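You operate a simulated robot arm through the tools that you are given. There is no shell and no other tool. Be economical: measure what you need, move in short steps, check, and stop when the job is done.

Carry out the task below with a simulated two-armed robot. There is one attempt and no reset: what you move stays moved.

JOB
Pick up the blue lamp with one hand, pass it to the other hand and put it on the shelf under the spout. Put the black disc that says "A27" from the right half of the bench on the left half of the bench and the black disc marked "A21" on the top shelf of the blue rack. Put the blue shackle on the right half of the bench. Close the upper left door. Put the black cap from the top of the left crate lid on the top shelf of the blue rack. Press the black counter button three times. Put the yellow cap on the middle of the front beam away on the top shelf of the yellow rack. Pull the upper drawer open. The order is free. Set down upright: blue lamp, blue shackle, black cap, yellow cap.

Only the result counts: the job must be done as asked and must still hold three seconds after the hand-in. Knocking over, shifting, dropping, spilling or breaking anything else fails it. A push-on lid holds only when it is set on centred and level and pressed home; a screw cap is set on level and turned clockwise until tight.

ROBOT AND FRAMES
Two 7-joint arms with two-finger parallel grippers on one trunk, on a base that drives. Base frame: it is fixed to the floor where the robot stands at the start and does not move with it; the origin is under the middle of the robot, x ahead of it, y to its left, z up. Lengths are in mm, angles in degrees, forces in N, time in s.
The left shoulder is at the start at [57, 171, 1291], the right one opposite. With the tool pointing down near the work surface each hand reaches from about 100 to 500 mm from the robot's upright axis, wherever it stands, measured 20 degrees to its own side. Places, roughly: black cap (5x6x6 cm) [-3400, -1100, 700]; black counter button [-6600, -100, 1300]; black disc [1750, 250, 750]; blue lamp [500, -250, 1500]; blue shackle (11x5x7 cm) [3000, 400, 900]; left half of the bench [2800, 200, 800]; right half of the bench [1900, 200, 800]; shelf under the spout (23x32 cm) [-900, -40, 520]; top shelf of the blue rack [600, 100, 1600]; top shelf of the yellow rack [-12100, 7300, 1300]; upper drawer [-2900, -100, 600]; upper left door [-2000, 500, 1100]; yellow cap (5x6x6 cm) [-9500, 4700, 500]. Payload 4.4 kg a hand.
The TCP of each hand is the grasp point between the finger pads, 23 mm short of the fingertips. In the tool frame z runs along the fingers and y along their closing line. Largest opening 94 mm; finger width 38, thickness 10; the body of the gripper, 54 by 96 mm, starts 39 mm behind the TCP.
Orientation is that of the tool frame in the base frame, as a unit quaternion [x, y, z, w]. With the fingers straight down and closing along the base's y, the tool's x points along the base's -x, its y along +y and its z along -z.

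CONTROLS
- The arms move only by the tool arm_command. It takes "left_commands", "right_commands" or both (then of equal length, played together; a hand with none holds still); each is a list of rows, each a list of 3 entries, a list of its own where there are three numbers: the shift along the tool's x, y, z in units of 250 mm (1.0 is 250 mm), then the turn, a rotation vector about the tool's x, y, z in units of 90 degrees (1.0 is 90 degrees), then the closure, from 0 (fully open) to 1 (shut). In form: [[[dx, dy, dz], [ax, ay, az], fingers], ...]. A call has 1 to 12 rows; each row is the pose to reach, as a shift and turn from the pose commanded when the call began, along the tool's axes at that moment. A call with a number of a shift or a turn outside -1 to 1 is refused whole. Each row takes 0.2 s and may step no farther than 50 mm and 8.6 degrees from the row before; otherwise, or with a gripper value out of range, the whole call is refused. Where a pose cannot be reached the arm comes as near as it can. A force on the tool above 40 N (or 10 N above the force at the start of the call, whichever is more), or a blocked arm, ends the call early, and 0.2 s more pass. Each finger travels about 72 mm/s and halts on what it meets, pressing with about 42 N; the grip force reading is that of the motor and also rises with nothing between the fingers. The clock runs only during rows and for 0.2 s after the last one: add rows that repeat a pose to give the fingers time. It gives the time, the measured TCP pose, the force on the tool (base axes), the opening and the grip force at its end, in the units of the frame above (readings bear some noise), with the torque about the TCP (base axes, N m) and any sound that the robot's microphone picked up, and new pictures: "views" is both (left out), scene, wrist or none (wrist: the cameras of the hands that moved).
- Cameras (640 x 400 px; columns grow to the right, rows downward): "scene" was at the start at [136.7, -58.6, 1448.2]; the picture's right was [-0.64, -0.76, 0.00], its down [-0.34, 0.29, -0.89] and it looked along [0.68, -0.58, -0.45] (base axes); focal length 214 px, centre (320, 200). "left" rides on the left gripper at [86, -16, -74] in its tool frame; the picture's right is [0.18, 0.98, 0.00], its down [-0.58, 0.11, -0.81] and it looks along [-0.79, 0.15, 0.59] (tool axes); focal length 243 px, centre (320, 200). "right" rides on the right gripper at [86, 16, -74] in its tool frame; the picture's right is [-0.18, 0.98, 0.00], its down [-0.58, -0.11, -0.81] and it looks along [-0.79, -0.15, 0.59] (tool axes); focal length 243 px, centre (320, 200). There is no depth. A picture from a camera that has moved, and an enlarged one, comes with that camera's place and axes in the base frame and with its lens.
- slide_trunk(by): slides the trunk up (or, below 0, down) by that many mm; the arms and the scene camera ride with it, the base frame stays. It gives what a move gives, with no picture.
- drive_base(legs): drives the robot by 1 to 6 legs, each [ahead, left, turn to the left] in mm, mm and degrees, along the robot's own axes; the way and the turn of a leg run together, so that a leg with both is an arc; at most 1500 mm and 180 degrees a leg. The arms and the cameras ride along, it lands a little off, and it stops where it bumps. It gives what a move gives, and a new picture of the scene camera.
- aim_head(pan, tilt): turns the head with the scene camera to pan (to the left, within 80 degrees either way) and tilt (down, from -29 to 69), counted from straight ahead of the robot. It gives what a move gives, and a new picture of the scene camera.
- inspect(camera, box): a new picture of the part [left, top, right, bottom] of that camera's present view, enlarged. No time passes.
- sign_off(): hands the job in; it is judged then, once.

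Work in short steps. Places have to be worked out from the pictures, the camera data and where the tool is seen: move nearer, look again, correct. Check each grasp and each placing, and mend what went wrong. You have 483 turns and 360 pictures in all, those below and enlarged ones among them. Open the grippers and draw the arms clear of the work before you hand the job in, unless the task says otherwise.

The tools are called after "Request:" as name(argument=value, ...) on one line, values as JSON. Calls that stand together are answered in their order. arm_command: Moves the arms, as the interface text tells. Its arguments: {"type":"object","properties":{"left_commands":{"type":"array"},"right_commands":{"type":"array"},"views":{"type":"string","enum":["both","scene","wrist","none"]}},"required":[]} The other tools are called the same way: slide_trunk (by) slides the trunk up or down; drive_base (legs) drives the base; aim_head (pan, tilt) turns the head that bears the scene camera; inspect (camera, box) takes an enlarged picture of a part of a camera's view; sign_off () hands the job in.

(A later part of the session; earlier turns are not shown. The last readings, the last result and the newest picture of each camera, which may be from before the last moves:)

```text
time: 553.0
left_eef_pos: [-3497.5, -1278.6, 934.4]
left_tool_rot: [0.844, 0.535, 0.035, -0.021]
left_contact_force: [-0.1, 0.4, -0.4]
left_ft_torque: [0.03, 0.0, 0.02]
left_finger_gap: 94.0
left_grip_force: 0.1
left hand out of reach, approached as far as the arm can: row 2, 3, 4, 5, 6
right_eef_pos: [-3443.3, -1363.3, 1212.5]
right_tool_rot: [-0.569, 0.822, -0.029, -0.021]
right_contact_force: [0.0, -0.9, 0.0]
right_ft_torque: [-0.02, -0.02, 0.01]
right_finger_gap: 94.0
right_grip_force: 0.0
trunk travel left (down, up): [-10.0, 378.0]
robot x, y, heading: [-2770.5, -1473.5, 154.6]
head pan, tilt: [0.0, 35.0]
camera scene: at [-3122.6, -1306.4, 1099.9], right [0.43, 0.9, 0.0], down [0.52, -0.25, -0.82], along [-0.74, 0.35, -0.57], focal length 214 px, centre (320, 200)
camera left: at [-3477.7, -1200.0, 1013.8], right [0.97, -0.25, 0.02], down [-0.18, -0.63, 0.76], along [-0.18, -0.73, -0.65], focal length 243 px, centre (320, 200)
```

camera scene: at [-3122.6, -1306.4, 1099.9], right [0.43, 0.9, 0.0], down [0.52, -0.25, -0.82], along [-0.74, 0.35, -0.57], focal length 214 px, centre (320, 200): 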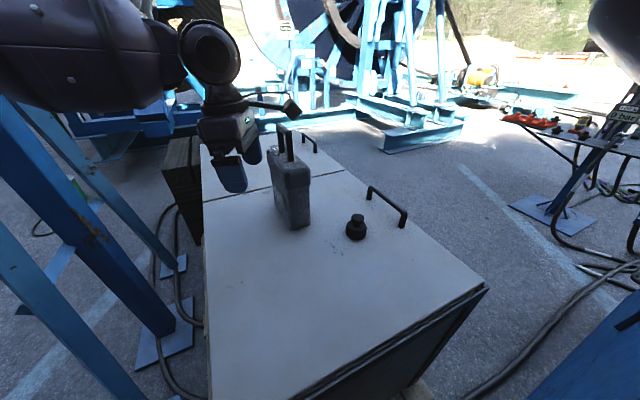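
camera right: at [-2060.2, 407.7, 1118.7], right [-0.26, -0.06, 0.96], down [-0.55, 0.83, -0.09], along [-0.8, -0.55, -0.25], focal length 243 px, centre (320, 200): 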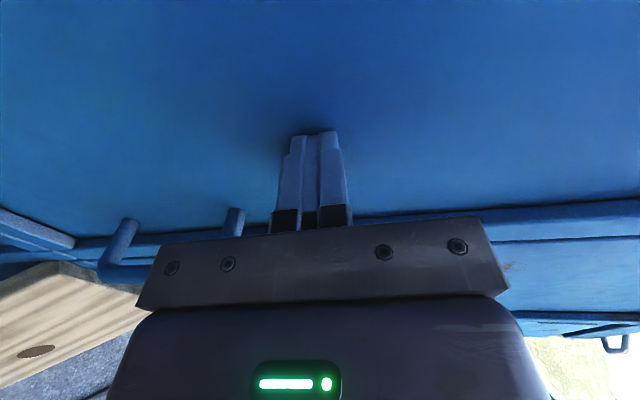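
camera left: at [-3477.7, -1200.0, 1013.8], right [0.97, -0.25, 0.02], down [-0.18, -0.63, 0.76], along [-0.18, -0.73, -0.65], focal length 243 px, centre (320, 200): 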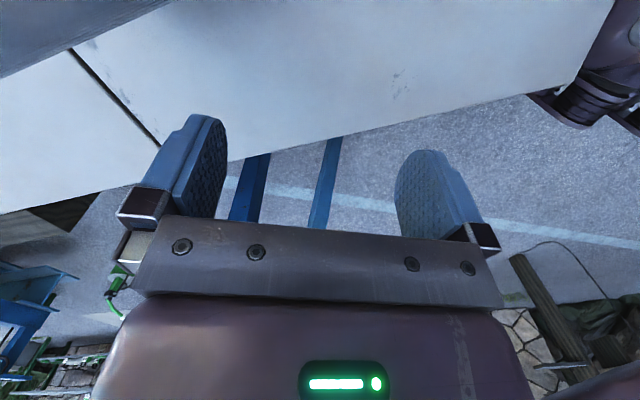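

The left hand can't cross that far right. I retract it up/back, turn the robot 15° right so the cap lies ahead-left, and try again.

Request:
arm_command(left_commands=[[[0, 0.06, -0.16], [0, 0, 0], 0], [[0, 0.16, -0.3], [0, 0, 0], 0], [[0, 0.28, -0.4], [0, 0, 0], 0], [[0, 0.44, -0.44], [0, 0, 0], 0], [[0, 0.6, -0.44], [0, 0, 0], 0]], views="none")

Request:
drive_base(legs=[[-30, 0, 0], [0, 0, -15]])

```text
time: 553.6
left_eef_pos: [-3468.9, -1300.0, 995.1]
left_tool_rot: [0.843, 0.537, 0.034, -0.012]
left_contact_force: [-0.3, 0.2, 0.2]
left_ft_torque: [0.0, 0.0, 0.02]
left_finger_gap: 94.1
left_grip_force: 0.0
right_eef_pos: [-3439.4, -1363.4, 1221.0]
right_tool_rot: [-0.57, 0.821, -0.026, -0.028]
right_contact_force: [-0.8, -0.8, -0.4]
right_ft_torque: [0.01, 0.01, -0.02]
right_finger_gap: 94.0
right_grip_force: 0.0
trunk travel left (down, up): [-10.0, 378.0]
robot x, y, heading: [-2773.0, -1472.0, 154.5]
head pan, tilt: [0.0, 35.0]
stopped in row 3 (right hand): the force on the tool passed its limit at 63 N (the readings are from after the stop); the commanded pose is now the measured one
```

```text
time: 555.1
left_eef_pos: [-3416.2, -1228.7, 992.1]
left_tool_rot: [0.877, 0.479, 0.038, -0.01]
left_contact_force: [0.3, -0.8, -0.1]
left_ft_torque: [-0.01, 0.02, 0.0]
left_finger_gap: 94.2
left_grip_force: 0.0
right_eef_pos: [-3395.5, -1299.6, 1220.0]
right_tool_rot: [-0.515, 0.857, -0.022, -0.026]
right_contact_force: [-4.1, 7.1, 4.7]
right_ft_torque: [0.21, 0.17, -0.4]
right_finger_gap: 93.9
right_grip_force: 0.0
trunk travel left (down, up): [-10.0, 378.0]
robot x, y, heading: [-2746.7, -1486.5, 147.1]
head pan, tilt: [0.0, 35.0]
stopped in leg 2: the robot was blocked; the commanded pose is now the measured one
camera scene: at [-3072.7, -1279.7, 1100.3], right [0.54, 0.84, 0.0], down [0.48, -0.31, -0.82], along [-0.69, 0.45, -0.57], focal length 214 px, centre (320, 200)
```

scene: 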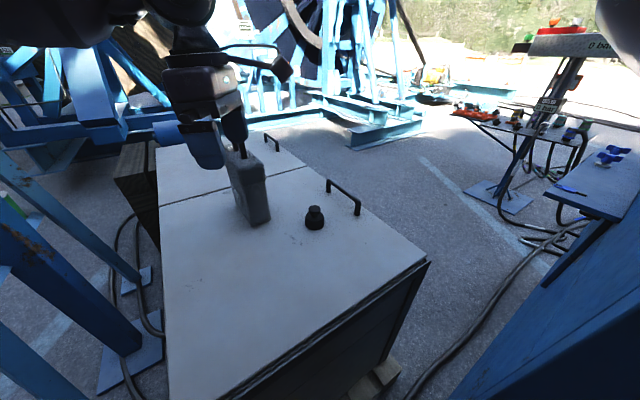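

The wrists met each other. I withdraw the left hand back and left, and will use the right hand for the cap instead.

Request:
arm_command(left_commands=[[[-0.1, 0.1, 0], [0, 0, 0], 0], [[-0.22, 0.2, 0], [0, 0, 0], 0], [[-0.34, 0.3, 0], [0, 0, 0], 0], [[-0.46, 0.42, 0], [0, 0, 0], 0], [[-0.6, 0.54, 0], [0, 0, 0], 0], [[-0.72, 0.66, 0], [0, 0, 0], 0], [[-0.84, 0.8, 0], [0, 0, 0], 0]], views="scene")

```text
time: 556.7
left_eef_pos: [-3359.7, -1512.0, 978.0]
left_tool_rot: [0.878, 0.478, 0.037, -0.01]
left_contact_force: [0.8, 1.0, 0.5]
left_ft_torque: [-0.02, -0.02, 0.03]
left_finger_gap: 93.7
left_grip_force: 0.0
right_eef_pos: [-3396.3, -1298.9, 1216.6]
right_tool_rot: [-0.514, 0.857, -0.022, -0.026]
right_contact_force: [-0.1, 0.0, 0.7]
right_ft_torque: [-0.02, -0.02, -0.01]
right_finger_gap: 93.8
right_grip_force: 0.0
trunk travel left (down, up): [-10.0, 378.0]
robot x, y, heading: [-2748.1, -1486.4, 147.0]
head pan, tilt: [0.0, 35.0]
camera scene: at [-3073.2, -1279.6, 1100.0], right [0.55, 0.84, 0.01], down [0.48, -0.31, -0.82], along [-0.68, 0.45, -0.57], focal length 214 px, centre (320, 200)
```

scene: 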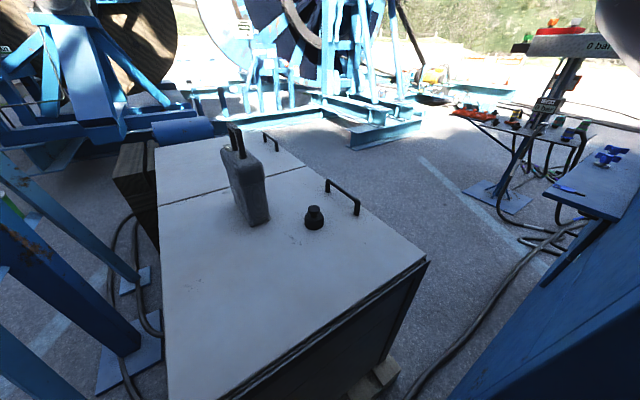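

Left is clear. I roll the right hand back 90° (camera toward me) while moving it over the cap, still high.

Request:
arm_command(right_commands=[[[-0.06, 0.05, 0.06], [0, 0, -0.09], 0], [[-0.12, 0.1, 0.12], [0, 0, -0.18], 0], [[-0.18, 0.16, 0.2], [0, 0, -0.27], 0], [[-0.25, 0.24, 0.28], [0, 0, -0.36], 0], [[-0.32, 0.32, 0.36], [0, 0, -0.45], 0], [[-0.4, 0.4, 0.44], [0, 0, -0.54], 0], [[-0.48, 0.48, 0.52], [0, 0, -0.63], 0], [[-0.56, 0.56, 0.6], [0, 0, -0.72], 0], [[-0.64, 0.64, 0.68], [0, 0, -0.81], 0], [[-0.7, 0.7, 0.74], [0, 0, -0.9], 0], [[-0.716, 0.744, 0.8], [0, 0, -0.99], 0]], views="both")

```text
time: 559.3
left_eef_pos: [-3354.8, -1601.1, 976.7]
left_tool_rot: [0.855, 0.517, 0.041, -0.02]
left_contact_force: [-0.1, -1.3, -0.9]
left_ft_torque: [0.0, -0.02, 0.01]
left_finger_gap: 94.1
left_grip_force: 0.2
right_eef_pos: [-3512.3, -1185.7, 1016.8]
right_tool_rot: [0.981, -0.194, -0.007, 0.017]
right_contact_force: [-1.0, 2.0, 1.0]
right_ft_torque: [-0.07, -0.01, 0.03]
right_finger_gap: 94.2
right_grip_force: 0.0
trunk travel left (down, up): [-10.0, 378.0]
robot x, y, heading: [-2741.6, -1505.1, 151.9]
head pan, tilt: [0.0, 35.0]
stopped in row 11 (right hand): the arm was blocked; the commanded pose is now the measured one
camera scene: at [-3088.8, -1346.2, 1103.1], right [0.47, 0.88, 0.02], down [0.51, -0.25, -0.83], along [-0.72, 0.4, -0.56], focal length 214 px, centre (320, 200)
camera right: at [-3436.2, -1230.3, 1092.1], right [-0.54, -0.84, 0.04], down [-0.48, 0.35, 0.81], along [-0.69, 0.42, -0.59], focal length 243 px, centre (320, 200)
```

scene: 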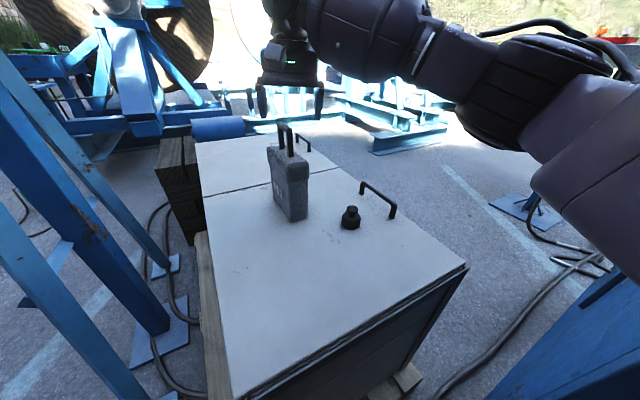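
right: 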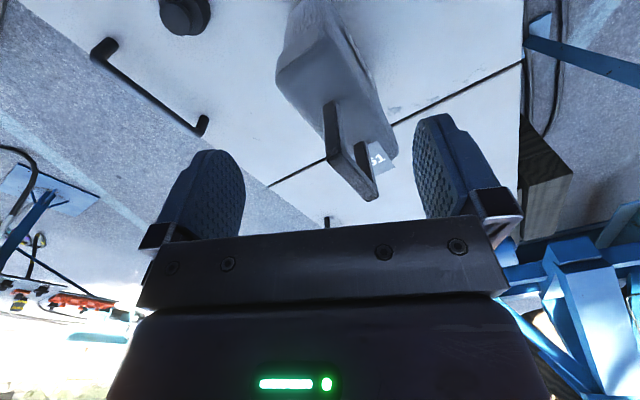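

The right elbow is pressing the machine again; this spot is unsuitable. I withdraw the right hand up and back to the tucked pose.

Request:
arm_command(right_commands=[[[0, 0.04, -0.12], [0, 0, 0.09], 0], [[0, 0.1, -0.24], [0, 0, 0.18], 0], [[0.04, 0.18, -0.36], [0, 0, 0.27], 0], [[0.1, 0.28, -0.46], [0, 0, 0.36], 0], [[0.16, 0.38, -0.56], [0, 0, 0.45], 0], [[0.24, 0.48, -0.66], [0, 0, 0.54], 0], [[0.32, 0.58, -0.74], [0, 0, 0.63], 0], [[0.4, 0.66, -0.8], [0, 0, 0.72], 0], [[0.46, 0.74, -0.8], [0, 0, 0.81], 0], [[0.5, 0.82, -0.8], [0, 0, 0.9], 0], [[0.54, 0.9, -0.8], [0, 0, 0.99], 0]], views="scene")

```text
time: 561.7
left_eef_pos: [-3353.2, -1568.9, 981.9]
left_tool_rot: [0.857, 0.514, 0.035, -0.01]
left_contact_force: [0.7, -0.4, -0.1]
left_ft_torque: [-0.01, 0.0, 0.03]
left_finger_gap: 94.0
left_grip_force: 0.1
right_eef_pos: [-3453.3, -1382.9, 1193.7]
right_tool_rot: [-0.554, 0.832, -0.02, -0.028]
right_contact_force: [0.7, 0.5, 0.3]
right_ft_torque: [0.04, -0.01, 0.0]
right_finger_gap: 93.9
right_grip_force: 0.1
right hand out of reach, approached as far as the arm can: row 7, 8, 9, 10, 11
trunk travel left (down, up): [-10.0, 378.0]
robot x, y, heading: [-2746.4, -1502.1, 151.3]
head pan, tilt: [0.0, 35.0]
camera scene: at [-3085.9, -1314.4, 1100.2], right [0.48, 0.88, 0.0], down [0.5, -0.27, -0.82], along [-0.72, 0.39, -0.57], focal length 214 px, centre (320, 200)
```

scene: 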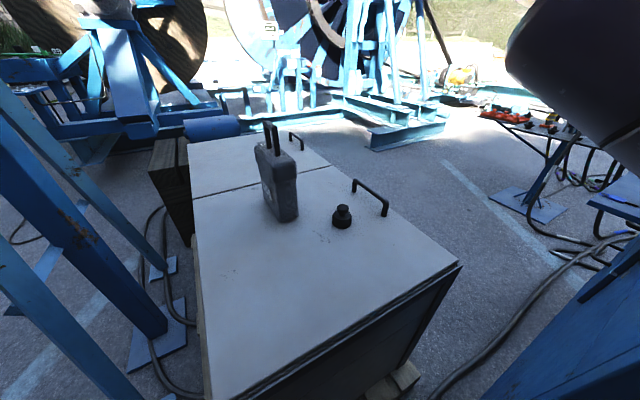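

I'll reach the cap (and the drawer) from the north pocket instead. Back off, raise the trunk and set the tucked travel pose.

Request:
drive_base(legs=[[-250, 0, 0]])

Request:
slide_trunk(by=290)

Request:
arm_command(right_commands=[[[0, 0.05, 0.1], [0, 0, 0], 0], [[0, 0.1, 0.2], [0, 0, 0], 0], [[0, 0.15, 0.3], [0, 0, 0], 0], [[0, 0.2, 0.4], [0, 0, 0], 0], [[0, 0.2, 0.5], [0, 0, 0], 0], [[0, 0.2, 0.6], [0, 0, 0], 0]], views="scene")

```text
time: 563.5
left_eef_pos: [-3141.0, -1682.4, 982.4]
left_tool_rot: [0.86, 0.51, 0.035, -0.01]
left_contact_force: [0.1, 0.3, 0.4]
left_ft_torque: [-0.05, -0.02, 0.0]
left_finger_gap: 94.0
left_grip_force: 0.0
right_eef_pos: [-3239.2, -1495.9, 1194.5]
right_tool_rot: [-0.554, 0.832, -0.019, -0.028]
right_contact_force: [0.4, 0.2, -0.2]
right_ft_torque: [-0.02, 0.05, 0.03]
right_finger_gap: 94.1
right_grip_force: 0.2
trunk travel left (down, up): [-10.0, 378.0]
robot x, y, heading: [-2531.8, -1617.3, 151.1]
head pan, tilt: [0.0, 35.0]
camera scene: at [-2871.2, -1429.1, 1100.3], right [0.48, 0.88, 0.0], down [0.5, -0.28, -0.82], along [-0.72, 0.4, -0.57], focal length 214 px, centre (320, 200)
```

scene: 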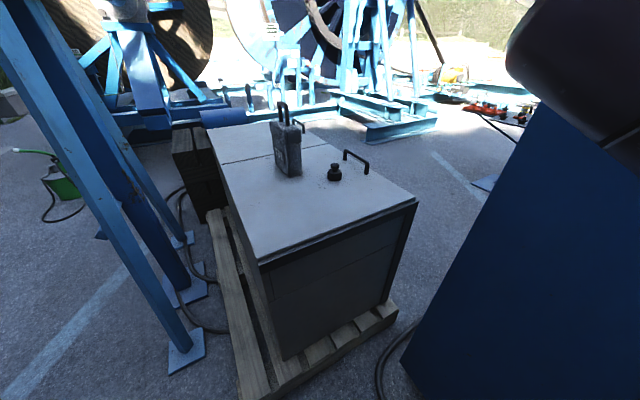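

```text
time: 565.2
left_eef_pos: [-3126.3, -1688.4, 1175.4]
left_tool_rot: [0.859, 0.51, 0.023, -0.031]
left_contact_force: [0.1, 0.4, 0.1]
left_ft_torque: [0.02, 0.08, 0.0]
left_finger_gap: 94.3
left_grip_force: 0.1
right_eef_pos: [-3103.1, -1516.1, 1513.7]
right_tool_rot: [-0.515, 0.846, 0.091, -0.104]
right_contact_force: [0.8, -0.4, 0.6]
right_ft_torque: [0.02, 0.05, -0.02]
right_finger_gap: 94.0
right_grip_force: 0.2
trunk travel left (down, up): [-180.0, 209.0]
robot x, y, heading: [-2530.2, -1618.6, 151.0]
head pan, tilt: [0.0, 35.0]
stopped: the arm was blocked; the commanded pose is now the measured one
```

```text
time: 566.8
left_eef_pos: [-3135.0, -1685.7, 1162.7]
left_tool_rot: [0.86, 0.51, 0.028, -0.023]
left_contact_force: [0.4, 0.1, -0.5]
left_ft_torque: [0.02, -0.01, 0.01]
left_finger_gap: 93.8
left_grip_force: 0.1
right_eef_pos: [-3165.5, -1511.2, 1446.4]
right_tool_rot: [-0.537, 0.824, 0.061, -0.169]
right_contact_force: [-0.3, 2.0, 0.5]
right_ft_torque: [-0.01, 0.01, -0.01]
right_finger_gap: 94.2
right_grip_force: 0.1
trunk travel left (down, up): [-180.0, 209.0]
robot x, y, heading: [-2531.5, -1617.0, 150.9]
head pan, tilt: [0.0, 35.0]
stopped in row 6 (right hand): the arm was blocked; the commanded pose is now the measured one
camera scene: at [-2737.0, -1502.7, 1306.5], right [0.48, 0.88, 0.0], down [0.5, -0.28, -0.82], along [-0.72, 0.4, -0.57], focal length 214 px, centre (320, 200)
```

scene: 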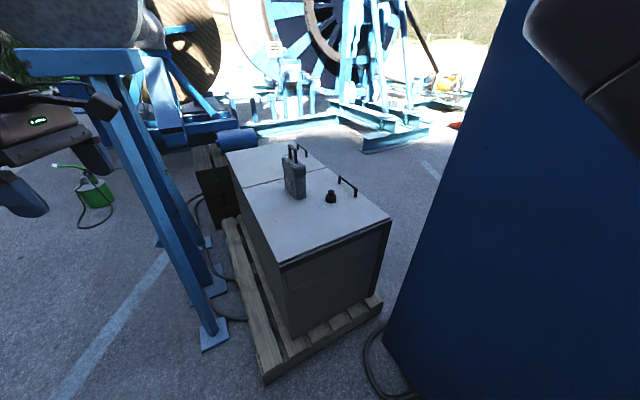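

The crossed right arm blocks itself when rising. There is room now, so I move the right hand right/down to a normal pose.

Request:
arm_command(right_commands=[[[-0.15, 0, 0.05], [0, 0, 0], 0], [[-0.3, 0, 0.15], [0, 0, 0], 0], [[-0.45, 0, 0.28], [0, 0, 0], 0], [[-0.6, 0, 0.42], [0, 0, 0], 0], [[-0.7, 0, 0.56], [0, 0, 0], 0], [[-0.7, 0, 0.74], [0, 0, 0], 0]], views="none")

Request:
slide_trunk(by=120)

```text
refused: row 4 steps farther than a row can; nothing moved
```

```text
time: 567.6
left_eef_pos: [-3126.3, -1690.8, 1236.7]
left_tool_rot: [0.86, 0.509, 0.02, -0.034]
left_contact_force: [-0.2, -1.3, 0.8]
left_ft_torque: [0.06, 0.01, 0.0]
left_finger_gap: 93.8
left_grip_force: 0.1
right_eef_pos: [-3103.5, -1465.1, 1619.7]
right_tool_rot: [-0.498, 0.826, 0.091, -0.247]
right_contact_force: [1.0, -0.7, 0.7]
right_ft_torque: [0.02, 0.08, -0.02]
right_finger_gap: 93.9
right_grip_force: 0.1
trunk travel left (down, up): [-240.0, 149.0]
robot x, y, heading: [-2530.2, -1616.1, 151.0]
head pan, tilt: [0.0, 35.0]
stopped: the arm was blocked; the commanded pose is now the measured one
```

Request:
arm_command(right_commands=[[[-0.13, 0, 0.05], [0, 0, 0], 0], [[-0.26, 0, 0.14], [0, 0, 0], 0], [[-0.4, 0, 0.26], [0, 0, 0], 0], [[-0.5, 0, 0.4], [0, 0, 0], 0], [[-0.6, 0, 0.55], [0, 0, 0], 0], [[-0.65, 0, 0.72], [0, 0, 0], 0], [[-0.7, 0, 0.9], [0, 0, 0], 0]], views="scene")

```text
time: 569.2
left_eef_pos: [-3131.1, -1685.9, 1229.9]
left_tool_rot: [0.86, 0.509, 0.023, -0.03]
left_contact_force: [0.4, 0.9, 0.1]
left_ft_torque: [-0.04, -0.02, 0.0]
left_finger_gap: 94.0
left_grip_force: 0.0
right_eef_pos: [-3154.6, -1332.5, 1357.4]
right_tool_rot: [-0.497, 0.829, 0.087, -0.243]
right_contact_force: [0.2, 0.6, 0.4]
right_ft_torque: [0.0, 0.01, -0.02]
right_finger_gap: 94.3
right_grip_force: 0.0
trunk travel left (down, up): [-240.0, 149.0]
robot x, y, heading: [-2531.7, -1618.3, 151.0]
head pan, tilt: [0.0, 35.0]
camera scene: at [-2693.4, -1526.3, 1371.6], right [0.48, 0.88, 0.0], down [0.5, -0.28, -0.82], along [-0.72, 0.4, -0.57], focal length 214 px, centre (320, 200)
```

scene: 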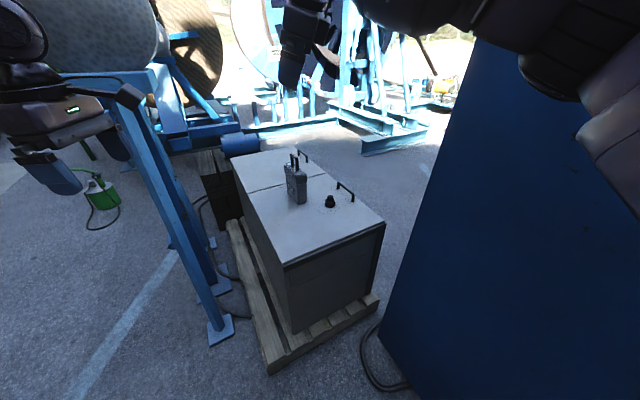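

Request:
arm_command(right_commands=[[[0, 0, 0.08], [0.08, 0, 0], 0], [[0, 0, 0.16], [0.16, 0, 0], 0], [[0, 0, 0.24], [0.25, 0, 0], 0], [[0, 0, 0.34], [0.25, 0, 0], 0], [[0, 0, 0.44], [0.25, 0, 0], 0]], views="none")

Request:
slide_trunk(by=60)

Request:
drive_base(legs=[[0, 120, 0], [0, 0, -151]])

```text
time: 570.4
left_eef_pos: [-3131.6, -1688.1, 1231.0]
left_tool_rot: [0.86, 0.509, 0.022, -0.031]
left_contact_force: [-0.2, -0.1, 0.3]
left_ft_torque: [-0.03, 0.0, 0.01]
left_finger_gap: 94.2
left_grip_force: 0.0
right_eef_pos: [-3206.6, -1343.8, 1266.3]
right_tool_rot: [-0.536, 0.829, -0.076, -0.139]
right_contact_force: [0.4, -0.2, -0.2]
right_ft_torque: [-0.02, -0.01, -0.03]
right_finger_gap: 93.7
right_grip_force: 0.2
trunk travel left (down, up): [-240.0, 149.0]
robot x, y, heading: [-2527.1, -1617.5, 151.3]
head pan, tilt: [0.0, 35.0]
```

```text
time: 571.4
left_eef_pos: [-3131.4, -1688.5, 1289.7]
left_tool_rot: [0.86, 0.509, 0.023, -0.031]
left_contact_force: [0.0, 0.1, -0.9]
left_ft_torque: [0.0, -0.02, 0.01]
left_finger_gap: 94.0
left_grip_force: 0.0
right_eef_pos: [-3207.3, -1342.8, 1322.1]
right_tool_rot: [-0.536, 0.829, -0.077, -0.139]
right_contact_force: [-0.1, -0.6, -1.1]
right_ft_torque: [0.0, 0.0, 0.01]
right_finger_gap: 94.2
right_grip_force: 0.1
trunk travel left (down, up): [-300.0, 89.0]
robot x, y, heading: [-2531.2, -1614.9, 151.2]
head pan, tilt: [0.0, 35.0]
```

```text
time: 575.5
left_eef_pos: [-3077.3, -1370.0, 1291.8]
left_tool_rot: [0.985, 0.166, 0.031, -0.02]
left_contact_force: [0.6, 1.2, 0.3]
left_ft_torque: [0.0, 0.0, -0.02]
left_finger_gap: 94.2
left_grip_force: 0.0
right_eef_pos: [-2909.2, -1068.7, 1325.8]
right_tool_rot: [-0.21, 0.964, -0.024, -0.159]
right_contact_force: [1.1, -6.2, -1.3]
right_ft_torque: [0.21, 0.04, -0.05]
right_finger_gap: 91.8
right_grip_force: 0.1
trunk travel left (down, up): [-300.0, 89.0]
robot x, y, heading: [-2587.0, -1720.5, 109.0]
head pan, tilt: [0.0, 35.0]
stopped in leg 2: the force on the tool passed its limit at 51 N (the readings are from after the stop); the commanded pose is now the measured one
camera scene: at [-2635.9, -1575.0, 1435.2], right [0.95, 0.32, 0.0], down [0.18, -0.54, -0.82], along [-0.26, 0.78, -0.57], focal length 214 px, centre (320, 200)
```

scene: 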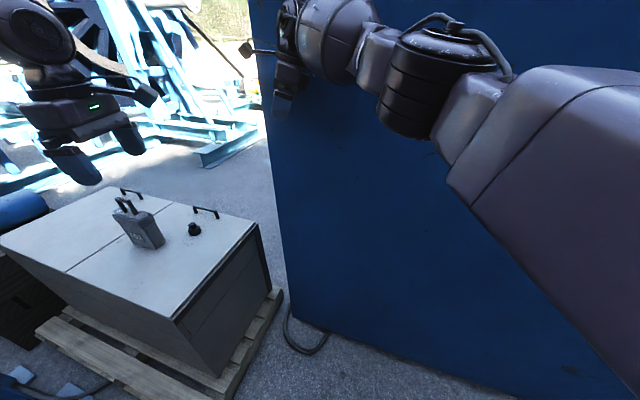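

I should turn with more room: back off 400 mm, then turn.

Request:
drive_base(legs=[[-420, 0, 0], [0, 0, -109]])

Request:
aim_head(pan=0, tilt=20)

```text
time: 582.8
left_eef_pos: [-1958.0, -1772.9, 1291.8]
left_tool_rot: [0.711, -0.703, 0.035, 0.013]
left_contact_force: [-0.5, 0.3, -0.2]
left_ft_torque: [-0.01, 0.0, 0.0]
left_finger_gap: 94.1
left_grip_force: 0.0
right_eef_pos: [-1726.3, -2029.3, 1325.4]
right_tool_rot: [0.66, 0.733, 0.116, -0.112]
right_contact_force: [-0.3, -0.9, -0.6]
right_ft_torque: [-0.01, 0.03, 0.0]
right_finger_gap: 94.0
right_grip_force: 0.0
trunk travel left (down, up): [-300.0, 89.0]
robot x, y, heading: [-2446.2, -2123.7, 0.3]
head pan, tilt: [0.0, 35.0]
camera scene: at [-2291.1, -2125.3, 1435.1], right [0.01, -1.0, 0.0], down [-0.57, 0.0, -0.82], along [0.82, 0.0, -0.57], focal length 214 px, centre (320, 200)
```

scene: 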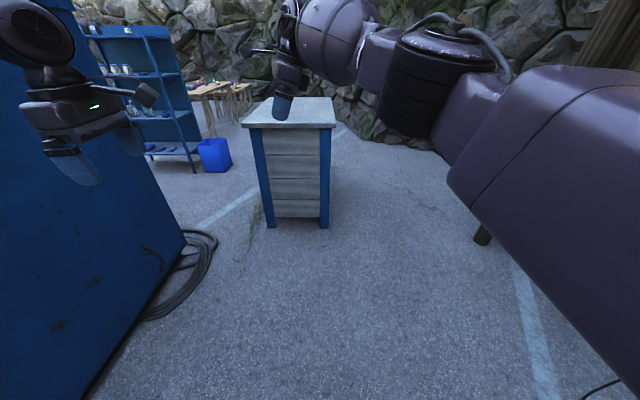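

```text
time: 583.5
left_eef_pos: [-1957.6, -1772.6, 1290.8]
left_tool_rot: [0.71, -0.703, 0.035, 0.014]
left_contact_force: [-0.6, -0.3, -0.2]
left_ft_torque: [0.0, 0.01, 0.0]
left_finger_gap: 93.8
left_grip_force: 0.1
right_eef_pos: [-1726.8, -2028.2, 1325.4]
right_tool_rot: [0.66, 0.733, 0.116, -0.113]
right_contact_force: [-0.9, -0.3, -0.2]
right_ft_torque: [0.01, -0.01, -0.01]
right_finger_gap: 93.9
right_grip_force: 0.1
trunk travel left (down, up): [-300.0, 89.0]
robot x, y, heading: [-2440.8, -2127.8, 0.3]
head pan, tilt: [0.0, 20.0]
camera scene: at [-2286.2, -2125.1, 1458.9], right [0.01, -1.0, 0.0], down [-0.34, 0.0, -0.94], along [0.94, 0.01, -0.34], focal length 214 px, centre (320, 200)
```

scene: 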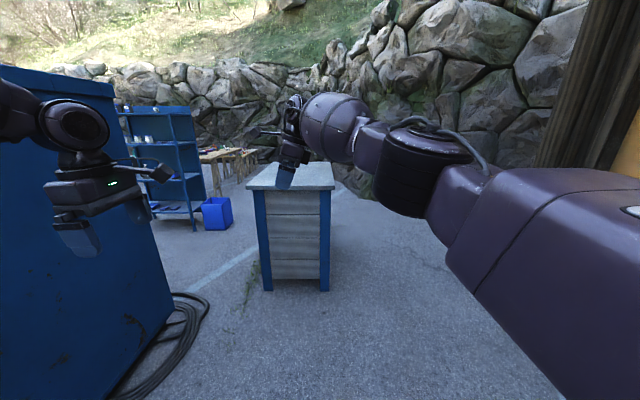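

Facing +x now, I see free space on the crate's south side. I go round there: right 570, then along y≈−2700 to x≈500.

Request:
drive_base(legs=[[300, -570, 0], [1400, 0, 0], [1240, 0, 0]])

Request:
drive_base(legs=[[0, 1400, 0], [-650, 150, 0], [0, 1400, 0], [0, 1100, 0]])

```text
time: 601.5
left_eef_pos: [1000.4, -2346.6, 1291.8]
left_tool_rot: [-0.706, 0.708, -0.034, -0.013]
left_contact_force: [-0.4, -0.3, 0.6]
left_ft_torque: [0.01, 0.01, 0.01]
left_finger_gap: 94.0
left_grip_force: 0.1
right_eef_pos: [1229.9, -2605.7, 1325.8]
right_tool_rot: [0.665, 0.729, 0.117, -0.112]
right_contact_force: [0.5, 0.7, -0.5]
right_ft_torque: [-0.02, 0.02, 0.01]
right_finger_gap: 94.1
right_grip_force: 0.0
trunk travel left (down, up): [-300.0, 89.0]
robot x, y, heading: [510.1, -2693.4, -0.4]
head pan, tilt: [0.0, 20.0]
camera scene: at [668.3, -2695.7, 1459.0], right [-0.01, -1.0, 0.0], down [-0.34, 0.0, -0.94], along [0.94, -0.01, -0.34], focal length 214 px, centre (320, 200)
```

scene: 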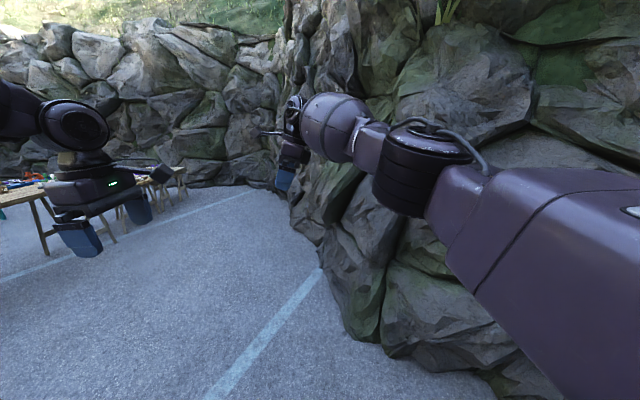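

```text
time: 605.3
left_eef_pos: [1001.8, -2127.4, 1292.7]
left_tool_rot: [0.71, -0.703, 0.036, 0.013]
left_contact_force: [-0.3, 0.2, 0.0]
left_ft_torque: [-0.01, 0.02, 0.02]
left_finger_gap: 94.0
left_grip_force: 0.1
right_eef_pos: [1230.8, -2382.8, 1327.1]
right_tool_rot: [0.66, 0.733, 0.117, -0.112]
right_contact_force: [1.0, 1.4, 0.6]
right_ft_torque: [0.02, 0.02, 0.0]
right_finger_gap: 94.0
right_grip_force: 0.1
trunk travel left (down, up): [-300.0, 89.0]
robot x, y, heading: [515.0, -2479.9, 0.2]
head pan, tilt: [0.0, 20.0]
stopped in leg 1: the robot was blocked; the commanded pose is now the measured one
camera scene: at [672.4, -2479.8, 1458.9], right [0.0, -1.0, 0.0], down [-0.34, 0.0, -0.94], along [0.94, 0.0, -0.34], focal length 214 px, centre (320, 200)
```

scene: 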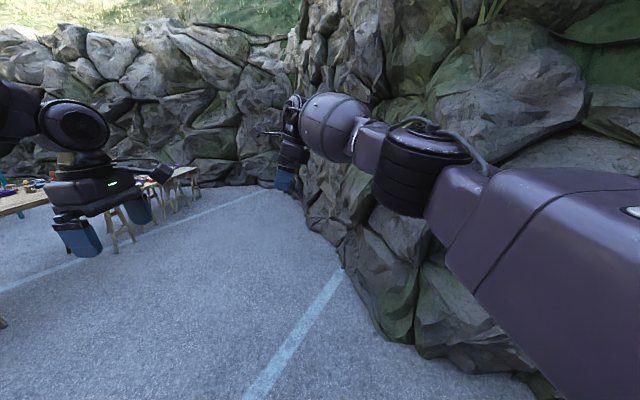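

Crate corner at the rear-left. Forward 180 then left again.

Request:
drive_base(legs=[[20, -30, 0], [180, 0, 0], [0, 1240, 0]])

Request:
drive_base(legs=[[-850, 50, 0], [0, 1300, 0], [0, 1200, 0]])

```text
time: 617.9
left_eef_pos: [1208.1, -947.2, 1291.9]
left_tool_rot: [0.708, -0.705, 0.035, 0.014]
left_contact_force: [-0.6, -0.1, -0.2]
left_ft_torque: [0.0, -0.03, 0.01]
left_finger_gap: 94.2
left_grip_force: 0.1
right_eef_pos: [1436.0, -1204.6, 1325.9]
right_tool_rot: [0.662, 0.732, 0.116, -0.112]
right_contact_force: [-0.5, -0.2, 0.0]
right_ft_torque: [-0.05, 0.01, 0.03]
right_finger_gap: 94.1
right_grip_force: 0.1
trunk travel left (down, up): [-300.0, 89.0]
robot x, y, heading: [713.2, -1299.8, -0.1]
head pan, tilt: [0.0, 20.0]
camera scene: at [876.1, -1298.4, 1459.0], right [0.0, -1.0, 0.0], down [-0.34, 0.0, -0.94], along [0.94, 0.0, -0.34], focal length 214 px, centre (320, 200)
```

scene: 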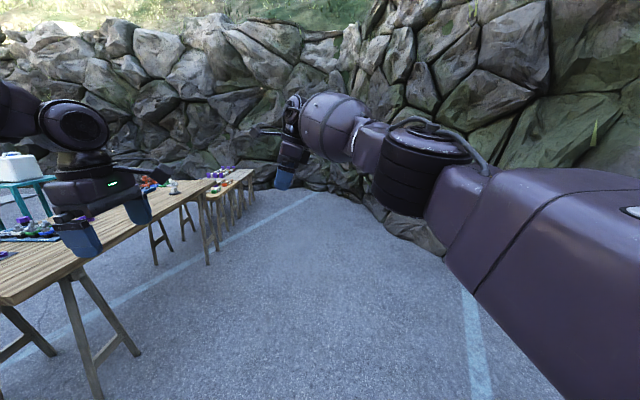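

```text
time: 627.5
left_eef_pos: [366.7, -385.4, 1291.2]
left_tool_rot: [-0.698, 0.715, -0.036, -0.015]
left_contact_force: [-0.2, -0.1, -0.3]
left_ft_torque: [0.0, 0.01, 0.01]
left_finger_gap: 94.0
left_grip_force: 0.1
right_eef_pos: [592.7, -639.8, 1326.0]
right_tool_rot: [0.667, 0.727, 0.117, -0.111]
right_contact_force: [-0.3, -1.1, 0.0]
right_ft_torque: [0.02, -0.03, -0.01]
right_finger_gap: 94.0
right_grip_force: 0.1
trunk travel left (down, up): [-300.0, 89.0]
robot x, y, heading: [-126.0, -723.8, -1.2]
head pan, tilt: [0.0, 20.0]
stopped in leg 2: the force on the tool passed its limit at 62 N (the readings are from after the stop); the commanded pose is now the measured one
camera scene: at [31.6, -726.0, 1459.0], right [-0.02, -1.0, 0.0], down [-0.34, 0.01, -0.94], along [0.94, -0.01, -0.34], focal length 214 px, centre (320, 200)
```

scene: 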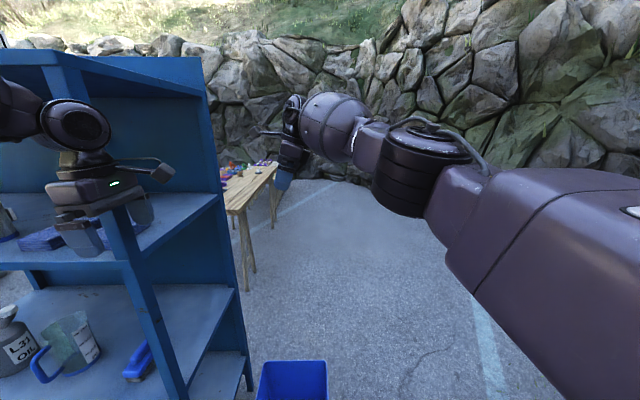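

The left hand bumped the rack's right post. Move away and check the rack.

Request:
drive_base(legs=[[0, -80, 0], [-450, 0, 0]])

Request:
aim_head(pan=30, tilt=0)

```text
time: 631.2
left_eef_pos: [-81.7, -457.0, 1291.1]
left_tool_rot: [-0.7, 0.713, -0.036, -0.015]
left_contact_force: [-0.7, 0.8, 0.7]
left_ft_torque: [0.01, 0.0, 0.01]
left_finger_gap: 94.0
left_grip_force: 0.1
right_eef_pos: [145.8, -710.4, 1326.1]
right_tool_rot: [0.664, 0.73, 0.117, -0.111]
right_contact_force: [-0.1, -0.1, 0.9]
right_ft_torque: [-0.01, 0.05, 0.04]
right_finger_gap: 94.1
right_grip_force: 0.0
trunk travel left (down, up): [-300.0, 89.0]
robot x, y, heading: [-570.6, -799.2, -0.5]
head pan, tilt: [0.0, 20.0]
camera scene: at [-414.3, -799.7, 1459.0], right [-0.01, -1.0, 0.0], down [-0.34, 0.0, -0.94], along [0.94, -0.01, -0.34], focal length 214 px, centre (320, 200)
```

scene: 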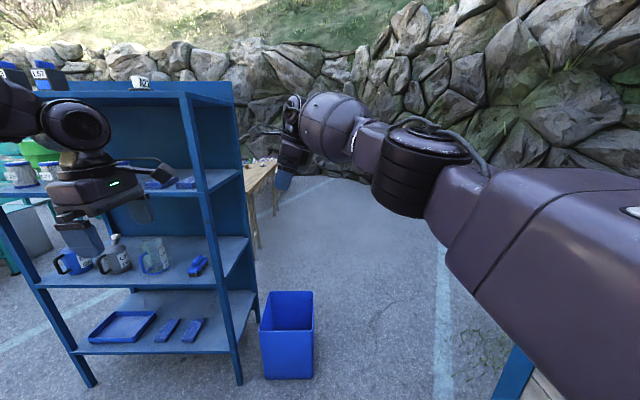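

```text
time: 632.2
left_eef_pos: [-80.9, -454.5, 1290.3]
left_tool_rot: [-0.7, 0.713, -0.036, -0.016]
left_contact_force: [-0.2, -0.1, -0.4]
left_ft_torque: [0.01, 0.02, -0.02]
left_finger_gap: 93.9
left_grip_force: 0.0
right_eef_pos: [146.5, -708.9, 1326.3]
right_tool_rot: [0.664, 0.73, 0.117, -0.112]
right_contact_force: [-0.3, -0.3, 0.0]
right_ft_torque: [0.02, 0.02, -0.01]
right_finger_gap: 94.0
right_grip_force: 0.2
trunk travel left (down, up): [-300.0, 89.0]
robot x, y, heading: [-570.9, -795.4, -0.3]
head pan, tilt: [30.0, 0.0]
camera scene: at [-428.6, -754.7, 1491.2], right [0.49, -0.87, 0.0], down [0.0, 0.0, -1.0], along [0.87, 0.49, 0.0], focal length 214 px, centre (320, 200)
```

scene: 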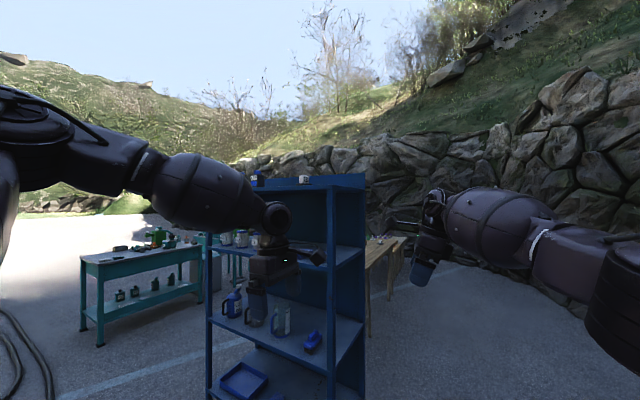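

Rack and contents are fine. I retract the hands, move to about (−10,−950) and turn around via the crate side.

Request:
arm_command(right_commands=[[[0, -0.16, 0], [0, 0, 0], 0], [[0, -0.32, 0], [0, 0, 0], 0], [[0, -0.48, 0], [0, 0, 0], 0], [[0, -0.64, 0], [0, 0, 0], 0], [[0, -0.8, 0], [0, 0, 0], 0], [[0, -0.92, 0], [0, 0, 0], 0]], left_commands=[[[0, 0.06, 0], [0, 0, 0], 0], [[0, 0.12, 0], [0, 0, 0], 0], [[0, 0.18, 0], [0, 0, 0], 0], [[0, 0.24, 0], [0, 0, 0], 0], [[0, 0.24, 0], [0, 0, 0], 0], [[0, 0.24, 0], [0, 0, 0], 0]], views="none")

Request:
drive_base(legs=[[450, -150, 0], [0, 0, -180]])

```text
time: 633.6
left_eef_pos: [-142.4, -456.1, 1291.7]
left_tool_rot: [-0.7, 0.713, -0.037, -0.015]
left_contact_force: [-0.9, -0.2, 0.6]
left_ft_torque: [-0.04, 0.02, -0.01]
left_finger_gap: 93.9
left_grip_force: 0.2
right_eef_pos: [-84.9, -733.1, 1319.5]
right_tool_rot: [0.664, 0.73, 0.116, -0.112]
right_contact_force: [-0.6, 0.4, 0.1]
right_ft_torque: [-0.02, 0.0, 0.03]
right_finger_gap: 94.2
right_grip_force: 0.1
trunk travel left (down, up): [-300.0, 89.0]
robot x, y, heading: [-572.1, -798.5, -0.3]
head pan, tilt: [30.0, 0.0]
```

```text
time: 643.5
left_eef_pos: [-510.4, -1339.6, 1292.3]
left_tool_rot: [0.674, 0.738, 0.014, -0.038]
left_contact_force: [0.6, -0.1, 0.3]
left_ft_torque: [0.0, -0.02, 0.03]
left_finger_gap: 93.9
left_grip_force: 0.1
right_eef_pos: [-598.9, -1070.6, 1319.5]
right_tool_rot: [0.764, -0.624, 0.118, 0.11]
right_contact_force: [0.2, 0.1, 0.3]
right_ft_torque: [-0.01, 0.03, -0.02]
right_finger_gap: 94.0
right_grip_force: 0.1
trunk travel left (down, up): [-300.0, 89.0]
robot x, y, heading: [-120.3, -951.4, -174.1]
head pan, tilt: [30.0, 0.0]
camera scene: at [-256.7, -1009.5, 1491.3], right [-0.58, 0.81, 0.0], down [0.0, 0.0, -1.0], along [-0.81, -0.58, 0.0], focal length 214 px, centre (320, 200)
```

scene: 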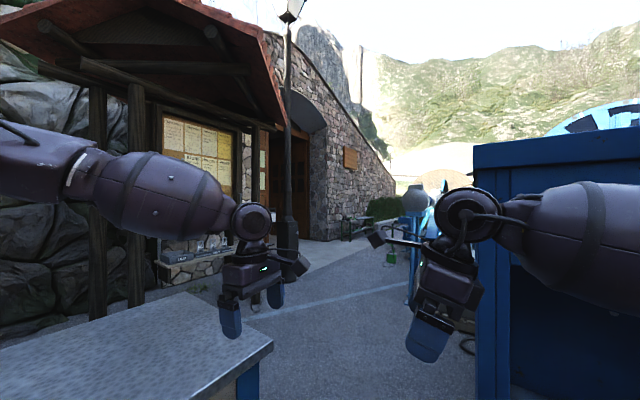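

Sidestep right along the machine to y≈1350, then continue to −x.

Request:
drive_base(legs=[[40, -100, -6], [0, -1150, 0], [0, -1050, 0]])

Request:
drive_base(legs=[[1250, -60, 0], [1150, 0, 0]])

Request:
aim_head(pan=10, tilt=30)

```text
time: 663.9
left_eef_pos: [-599.2, 970.6, 1290.2]
left_tool_rot: [0.705, 0.708, 0.016, -0.036]
left_contact_force: [-0.1, -0.5, 0.7]
left_ft_torque: [-0.02, -0.02, -0.04]
left_finger_gap: 94.0
left_grip_force: 0.1
right_eef_pos: [-664.2, 1243.7, 1321.1]
right_tool_rot: [0.736, -0.657, 0.113, 0.115]
right_contact_force: [-1.1, 0.4, 0.1]
right_ft_torque: [-0.01, 0.01, -0.03]
right_finger_gap: 93.8
right_grip_force: 0.1
trunk travel left (down, up): [-300.0, 89.0]
robot x, y, heading: [-180.2, 1318.2, -179.2]
head pan, tilt: [30.0, 0.0]
camera scene: at [-317.1, 1275.6, 1491.3], right [-0.51, 0.86, 0.0], down [0.0, 0.0, -1.0], along [-0.86, -0.51, 0.0], focal length 214 px, centre (320, 200)
```

scene: 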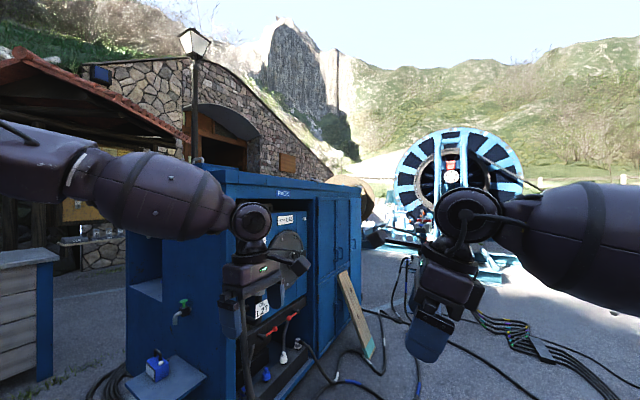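

```text
time: 675.8
left_eef_pos: [-2989.8, 907.6, 1291.1]
left_tool_rot: [0.684, 0.728, 0.014, -0.037]
left_contact_force: [0.3, -0.4, -0.2]
left_ft_torque: [0.02, 0.01, -0.02]
left_finger_gap: 93.7
left_grip_force: 0.0
right_eef_pos: [-3071.3, 1177.4, 1320.5]
right_tool_rot: [0.756, -0.634, 0.116, 0.111]
right_contact_force: [-0.3, 0.1, -0.3]
right_ft_torque: [-0.02, 0.03, -0.03]
right_finger_gap: 94.1
right_grip_force: 0.0
trunk travel left (down, up): [-300.0, 89.0]
robot x, y, heading: [-2585.9, 1284.4, -175.9]
head pan, tilt: [30.0, 0.0]
camera scene: at [-2726.1, 1229.8, 1491.3], right [-0.56, 0.83, 0.0], down [0.0, 0.0, -1.0], along [-0.83, -0.56, 0.0], focal length 214 px, centre (320, 200)
```

scene: 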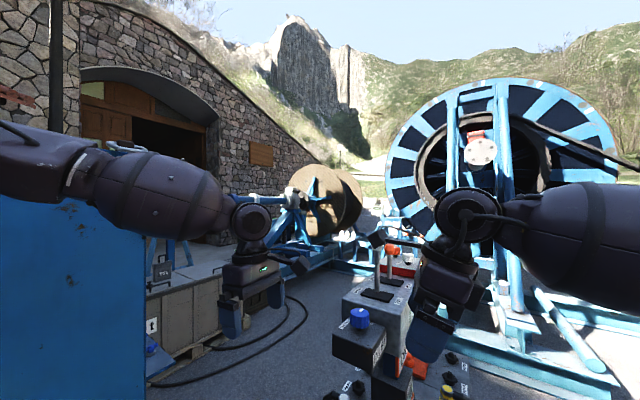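

```text
time: 676.7
left_eef_pos: [-2990.5, 907.6, 1291.2]
left_tool_rot: [0.683, 0.729, 0.014, -0.037]
left_contact_force: [-1.1, 0.1, 0.2]
left_ft_torque: [-0.01, 0.01, 0.03]
left_finger_gap: 93.9
left_grip_force: 0.0
right_eef_pos: [-3069.6, 1177.2, 1320.0]
right_tool_rot: [0.756, -0.634, 0.116, 0.111]
right_contact_force: [-0.3, -0.7, -0.5]
right_ft_torque: [-0.01, -0.01, -0.02]
right_finger_gap: 94.0
right_grip_force: 0.1
trunk travel left (down, up): [-300.0, 89.0]
robot x, y, heading: [-2585.3, 1285.6, -175.7]
head pan, tilt: [10.0, 30.0]
camera scene: at [-2739.2, 1258.1, 1443.0], right [-0.24, 0.97, 0.0], down [0.48, 0.12, -0.87], along [-0.84, -0.21, -0.5], focal length 214 px, centre (320, 200)
```

scene: 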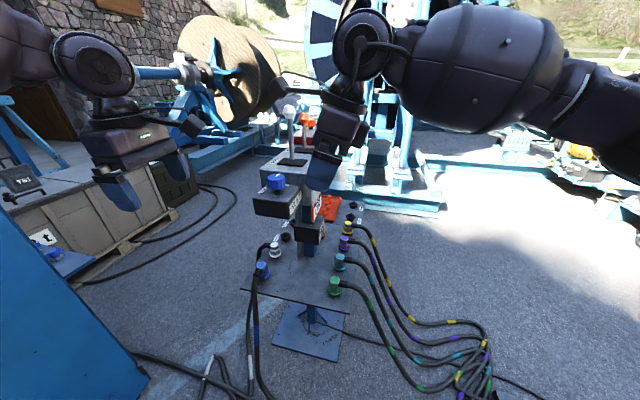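

I can pass the valve stand on its far (+y) side. Path: right 430, ahead 1700, then left into the pocket.

Request:
drive_base(legs=[[0, -450, -4], [1000, 0, 0], [750, 0, 0]])

Request:
aim_head(pan=60, tilt=25)

```text
time: 689.5
left_eef_pos: [-4753.7, 1362.5, 1292.5]
left_tool_rot: [0.708, 0.705, 0.016, -0.036]
left_contact_force: [0.1, -0.9, 0.1]
left_ft_torque: [-0.02, -0.02, -0.01]
left_finger_gap: 93.8
left_grip_force: 0.1
right_eef_pos: [-4815.9, 1637.9, 1319.8]
right_tool_rot: [0.735, -0.658, 0.113, 0.115]
right_contact_force: [-0.3, 0.1, 0.2]
right_ft_torque: [0.01, 0.02, 0.04]
right_finger_gap: 94.0
right_grip_force: 0.0
trunk travel left (down, up): [-300.0, 89.0]
robot x, y, heading: [-4324.4, 1710.5, -179.5]
head pan, tilt: [10.0, 30.0]
camera scene: at [-4481.2, 1696.1, 1442.9], right [-0.18, 0.98, 0.0], down [0.49, 0.09, -0.87], along [-0.85, -0.16, -0.5], focal length 214 px, centre (320, 200)
```

scene: 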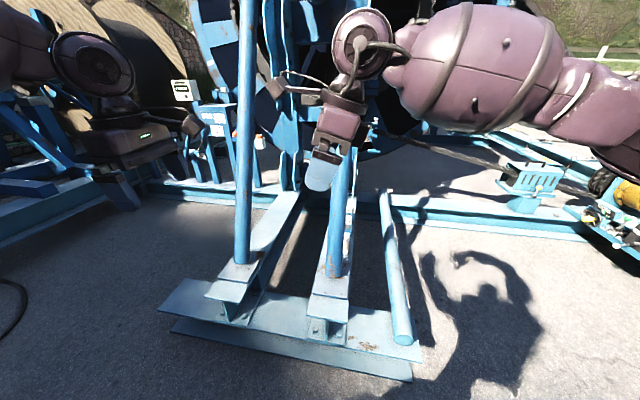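

```text
time: 690.6
left_eef_pos: [-4752.7, 1363.3, 1292.0]
left_tool_rot: [0.708, 0.705, 0.015, -0.037]
left_contact_force: [-0.2, 0.6, 0.4]
left_ft_torque: [0.0, 0.01, -0.05]
left_finger_gap: 93.7
left_grip_force: 0.0
right_eef_pos: [-4815.2, 1637.0, 1320.7]
right_tool_rot: [0.735, -0.658, 0.112, 0.115]
right_contact_force: [0.4, -0.5, 0.1]
right_ft_torque: [-0.03, -0.02, 0.05]
right_finger_gap: 94.0
right_grip_force: 0.0
trunk travel left (down, up): [-300.0, 89.0]
robot x, y, heading: [-4325.9, 1711.4, -179.4]
head pan, tilt: [60.0, 25.0]
camera scene: at [-4437.4, 1632.4, 1450.9], right [-0.87, 0.49, 0.0], down [0.21, 0.37, -0.91], along [-0.45, -0.79, -0.42], focal length 214 px, centre (320, 200)
```

scene: 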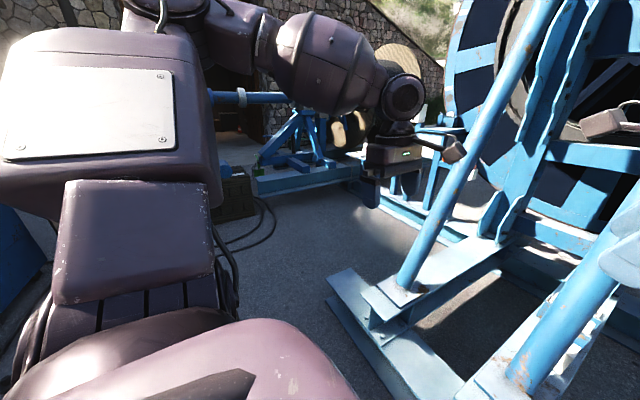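

The counter box shows up at (−6600,−100). Now into the pocket: back 150 and left 1300.

Request:
drive_base(legs=[[-250, 0, 0], [0, 1300, 0]])

Request:
drive_base(legs=[[0, 0, 150]])

Request:
aim_head(pan=0, tilt=20)

```text
time: 696.9
left_eef_pos: [-4497.4, 976.5, 1291.8]
left_tool_rot: [0.705, 0.708, 0.015, -0.038]
left_contact_force: [-0.7, 0.0, -0.4]
left_ft_torque: [-0.03, 0.0, 0.0]
left_finger_gap: 94.2
left_grip_force: 0.1
right_eef_pos: [-4561.1, 1250.3, 1320.4]
right_tool_rot: [0.738, -0.656, 0.113, 0.116]
right_contact_force: [0.1, -0.2, -1.0]
right_ft_torque: [-0.04, 0.0, 0.01]
right_finger_gap: 94.2
right_grip_force: 0.0
trunk travel left (down, up): [-300.0, 89.0]
robot x, y, heading: [-4075.6, 1326.5, -179.5]
head pan, tilt: [60.0, 25.0]
stopped in leg 2: the robot was blocked; the commanded pose is now the measured one
camera scene: at [-4183.0, 1248.3, 1451.0], right [-0.87, 0.49, 0.0], down [0.21, 0.37, -0.91], along [-0.45, -0.79, -0.42], focal length 214 px, centre (320, 200)
```

scene: 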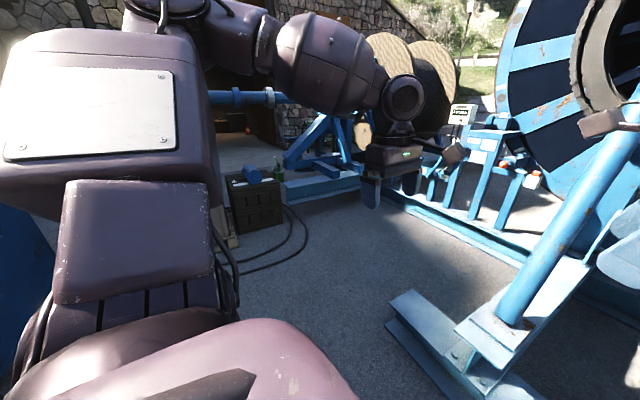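

```text
time: 698.7
left_eef_pos: [-4400.4, 890.0, 1291.1]
left_tool_rot: [0.613, 0.789, 0.012, -0.039]
left_contact_force: [-0.2, 0.4, 0.8]
left_ft_torque: [0.0, 0.03, 0.0]
left_finger_gap: 94.1
left_grip_force: 0.0
right_eef_pos: [-4527.7, 1141.5, 1319.9]
right_tool_rot: [0.812, -0.561, 0.126, 0.1]
right_contact_force: [0.1, -0.4, 1.0]
right_ft_torque: [0.01, -0.03, 0.0]
right_finger_gap: 93.9
right_grip_force: 0.1
trunk travel left (down, up): [-300.0, 89.0]
robot x, y, heading: [-4073.2, 1335.8, -165.5]
head pan, tilt: [60.0, 25.0]
stopped in leg 1: the robot was blocked; the commanded pose is now the measured one
camera scene: at [-4160.5, 1228.8, 1450.9], right [-0.96, 0.26, 0.0], down [0.11, 0.41, -0.91], along [-0.24, -0.87, -0.42], focal length 214 px, centre (320, 200)
```

scene: 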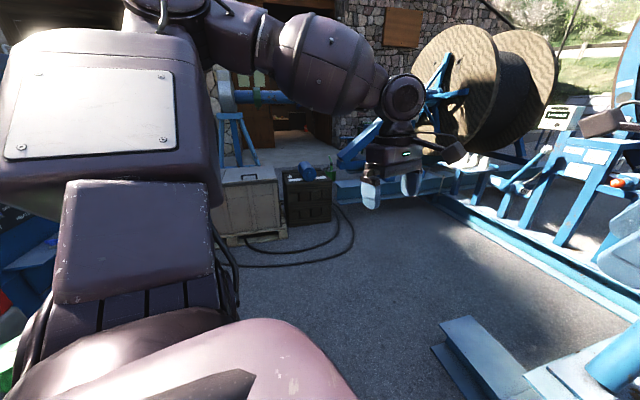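

```text
time: 700.0
left_eef_pos: [-4401.7, 890.9, 1290.4]
left_tool_rot: [0.614, 0.789, 0.012, -0.038]
left_contact_force: [-0.3, 0.3, -0.6]
left_ft_torque: [0.01, 0.0, 0.03]
left_finger_gap: 94.0
left_grip_force: 0.2
right_eef_pos: [-4528.7, 1142.0, 1320.2]
right_tool_rot: [0.812, -0.561, 0.126, 0.099]
right_contact_force: [-0.5, 0.3, 0.7]
right_ft_torque: [0.02, 0.0, 0.02]
right_finger_gap: 94.1
right_grip_force: 0.1
trunk travel left (down, up): [-300.0, 89.0]
robot x, y, heading: [-4074.2, 1336.4, -165.2]
head pan, tilt: [0.0, 20.0]
camera scene: at [-4227.3, 1295.3, 1459.0], right [-0.25, 0.97, 0.0], down [0.33, 0.09, -0.94], along [-0.91, -0.24, -0.34], focal length 214 px, centre (320, 200)
```

scene: 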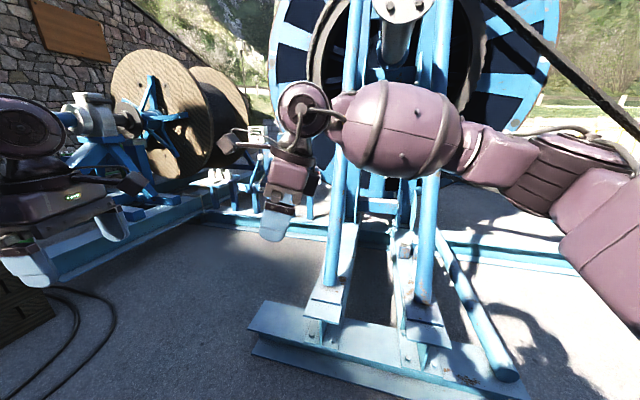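

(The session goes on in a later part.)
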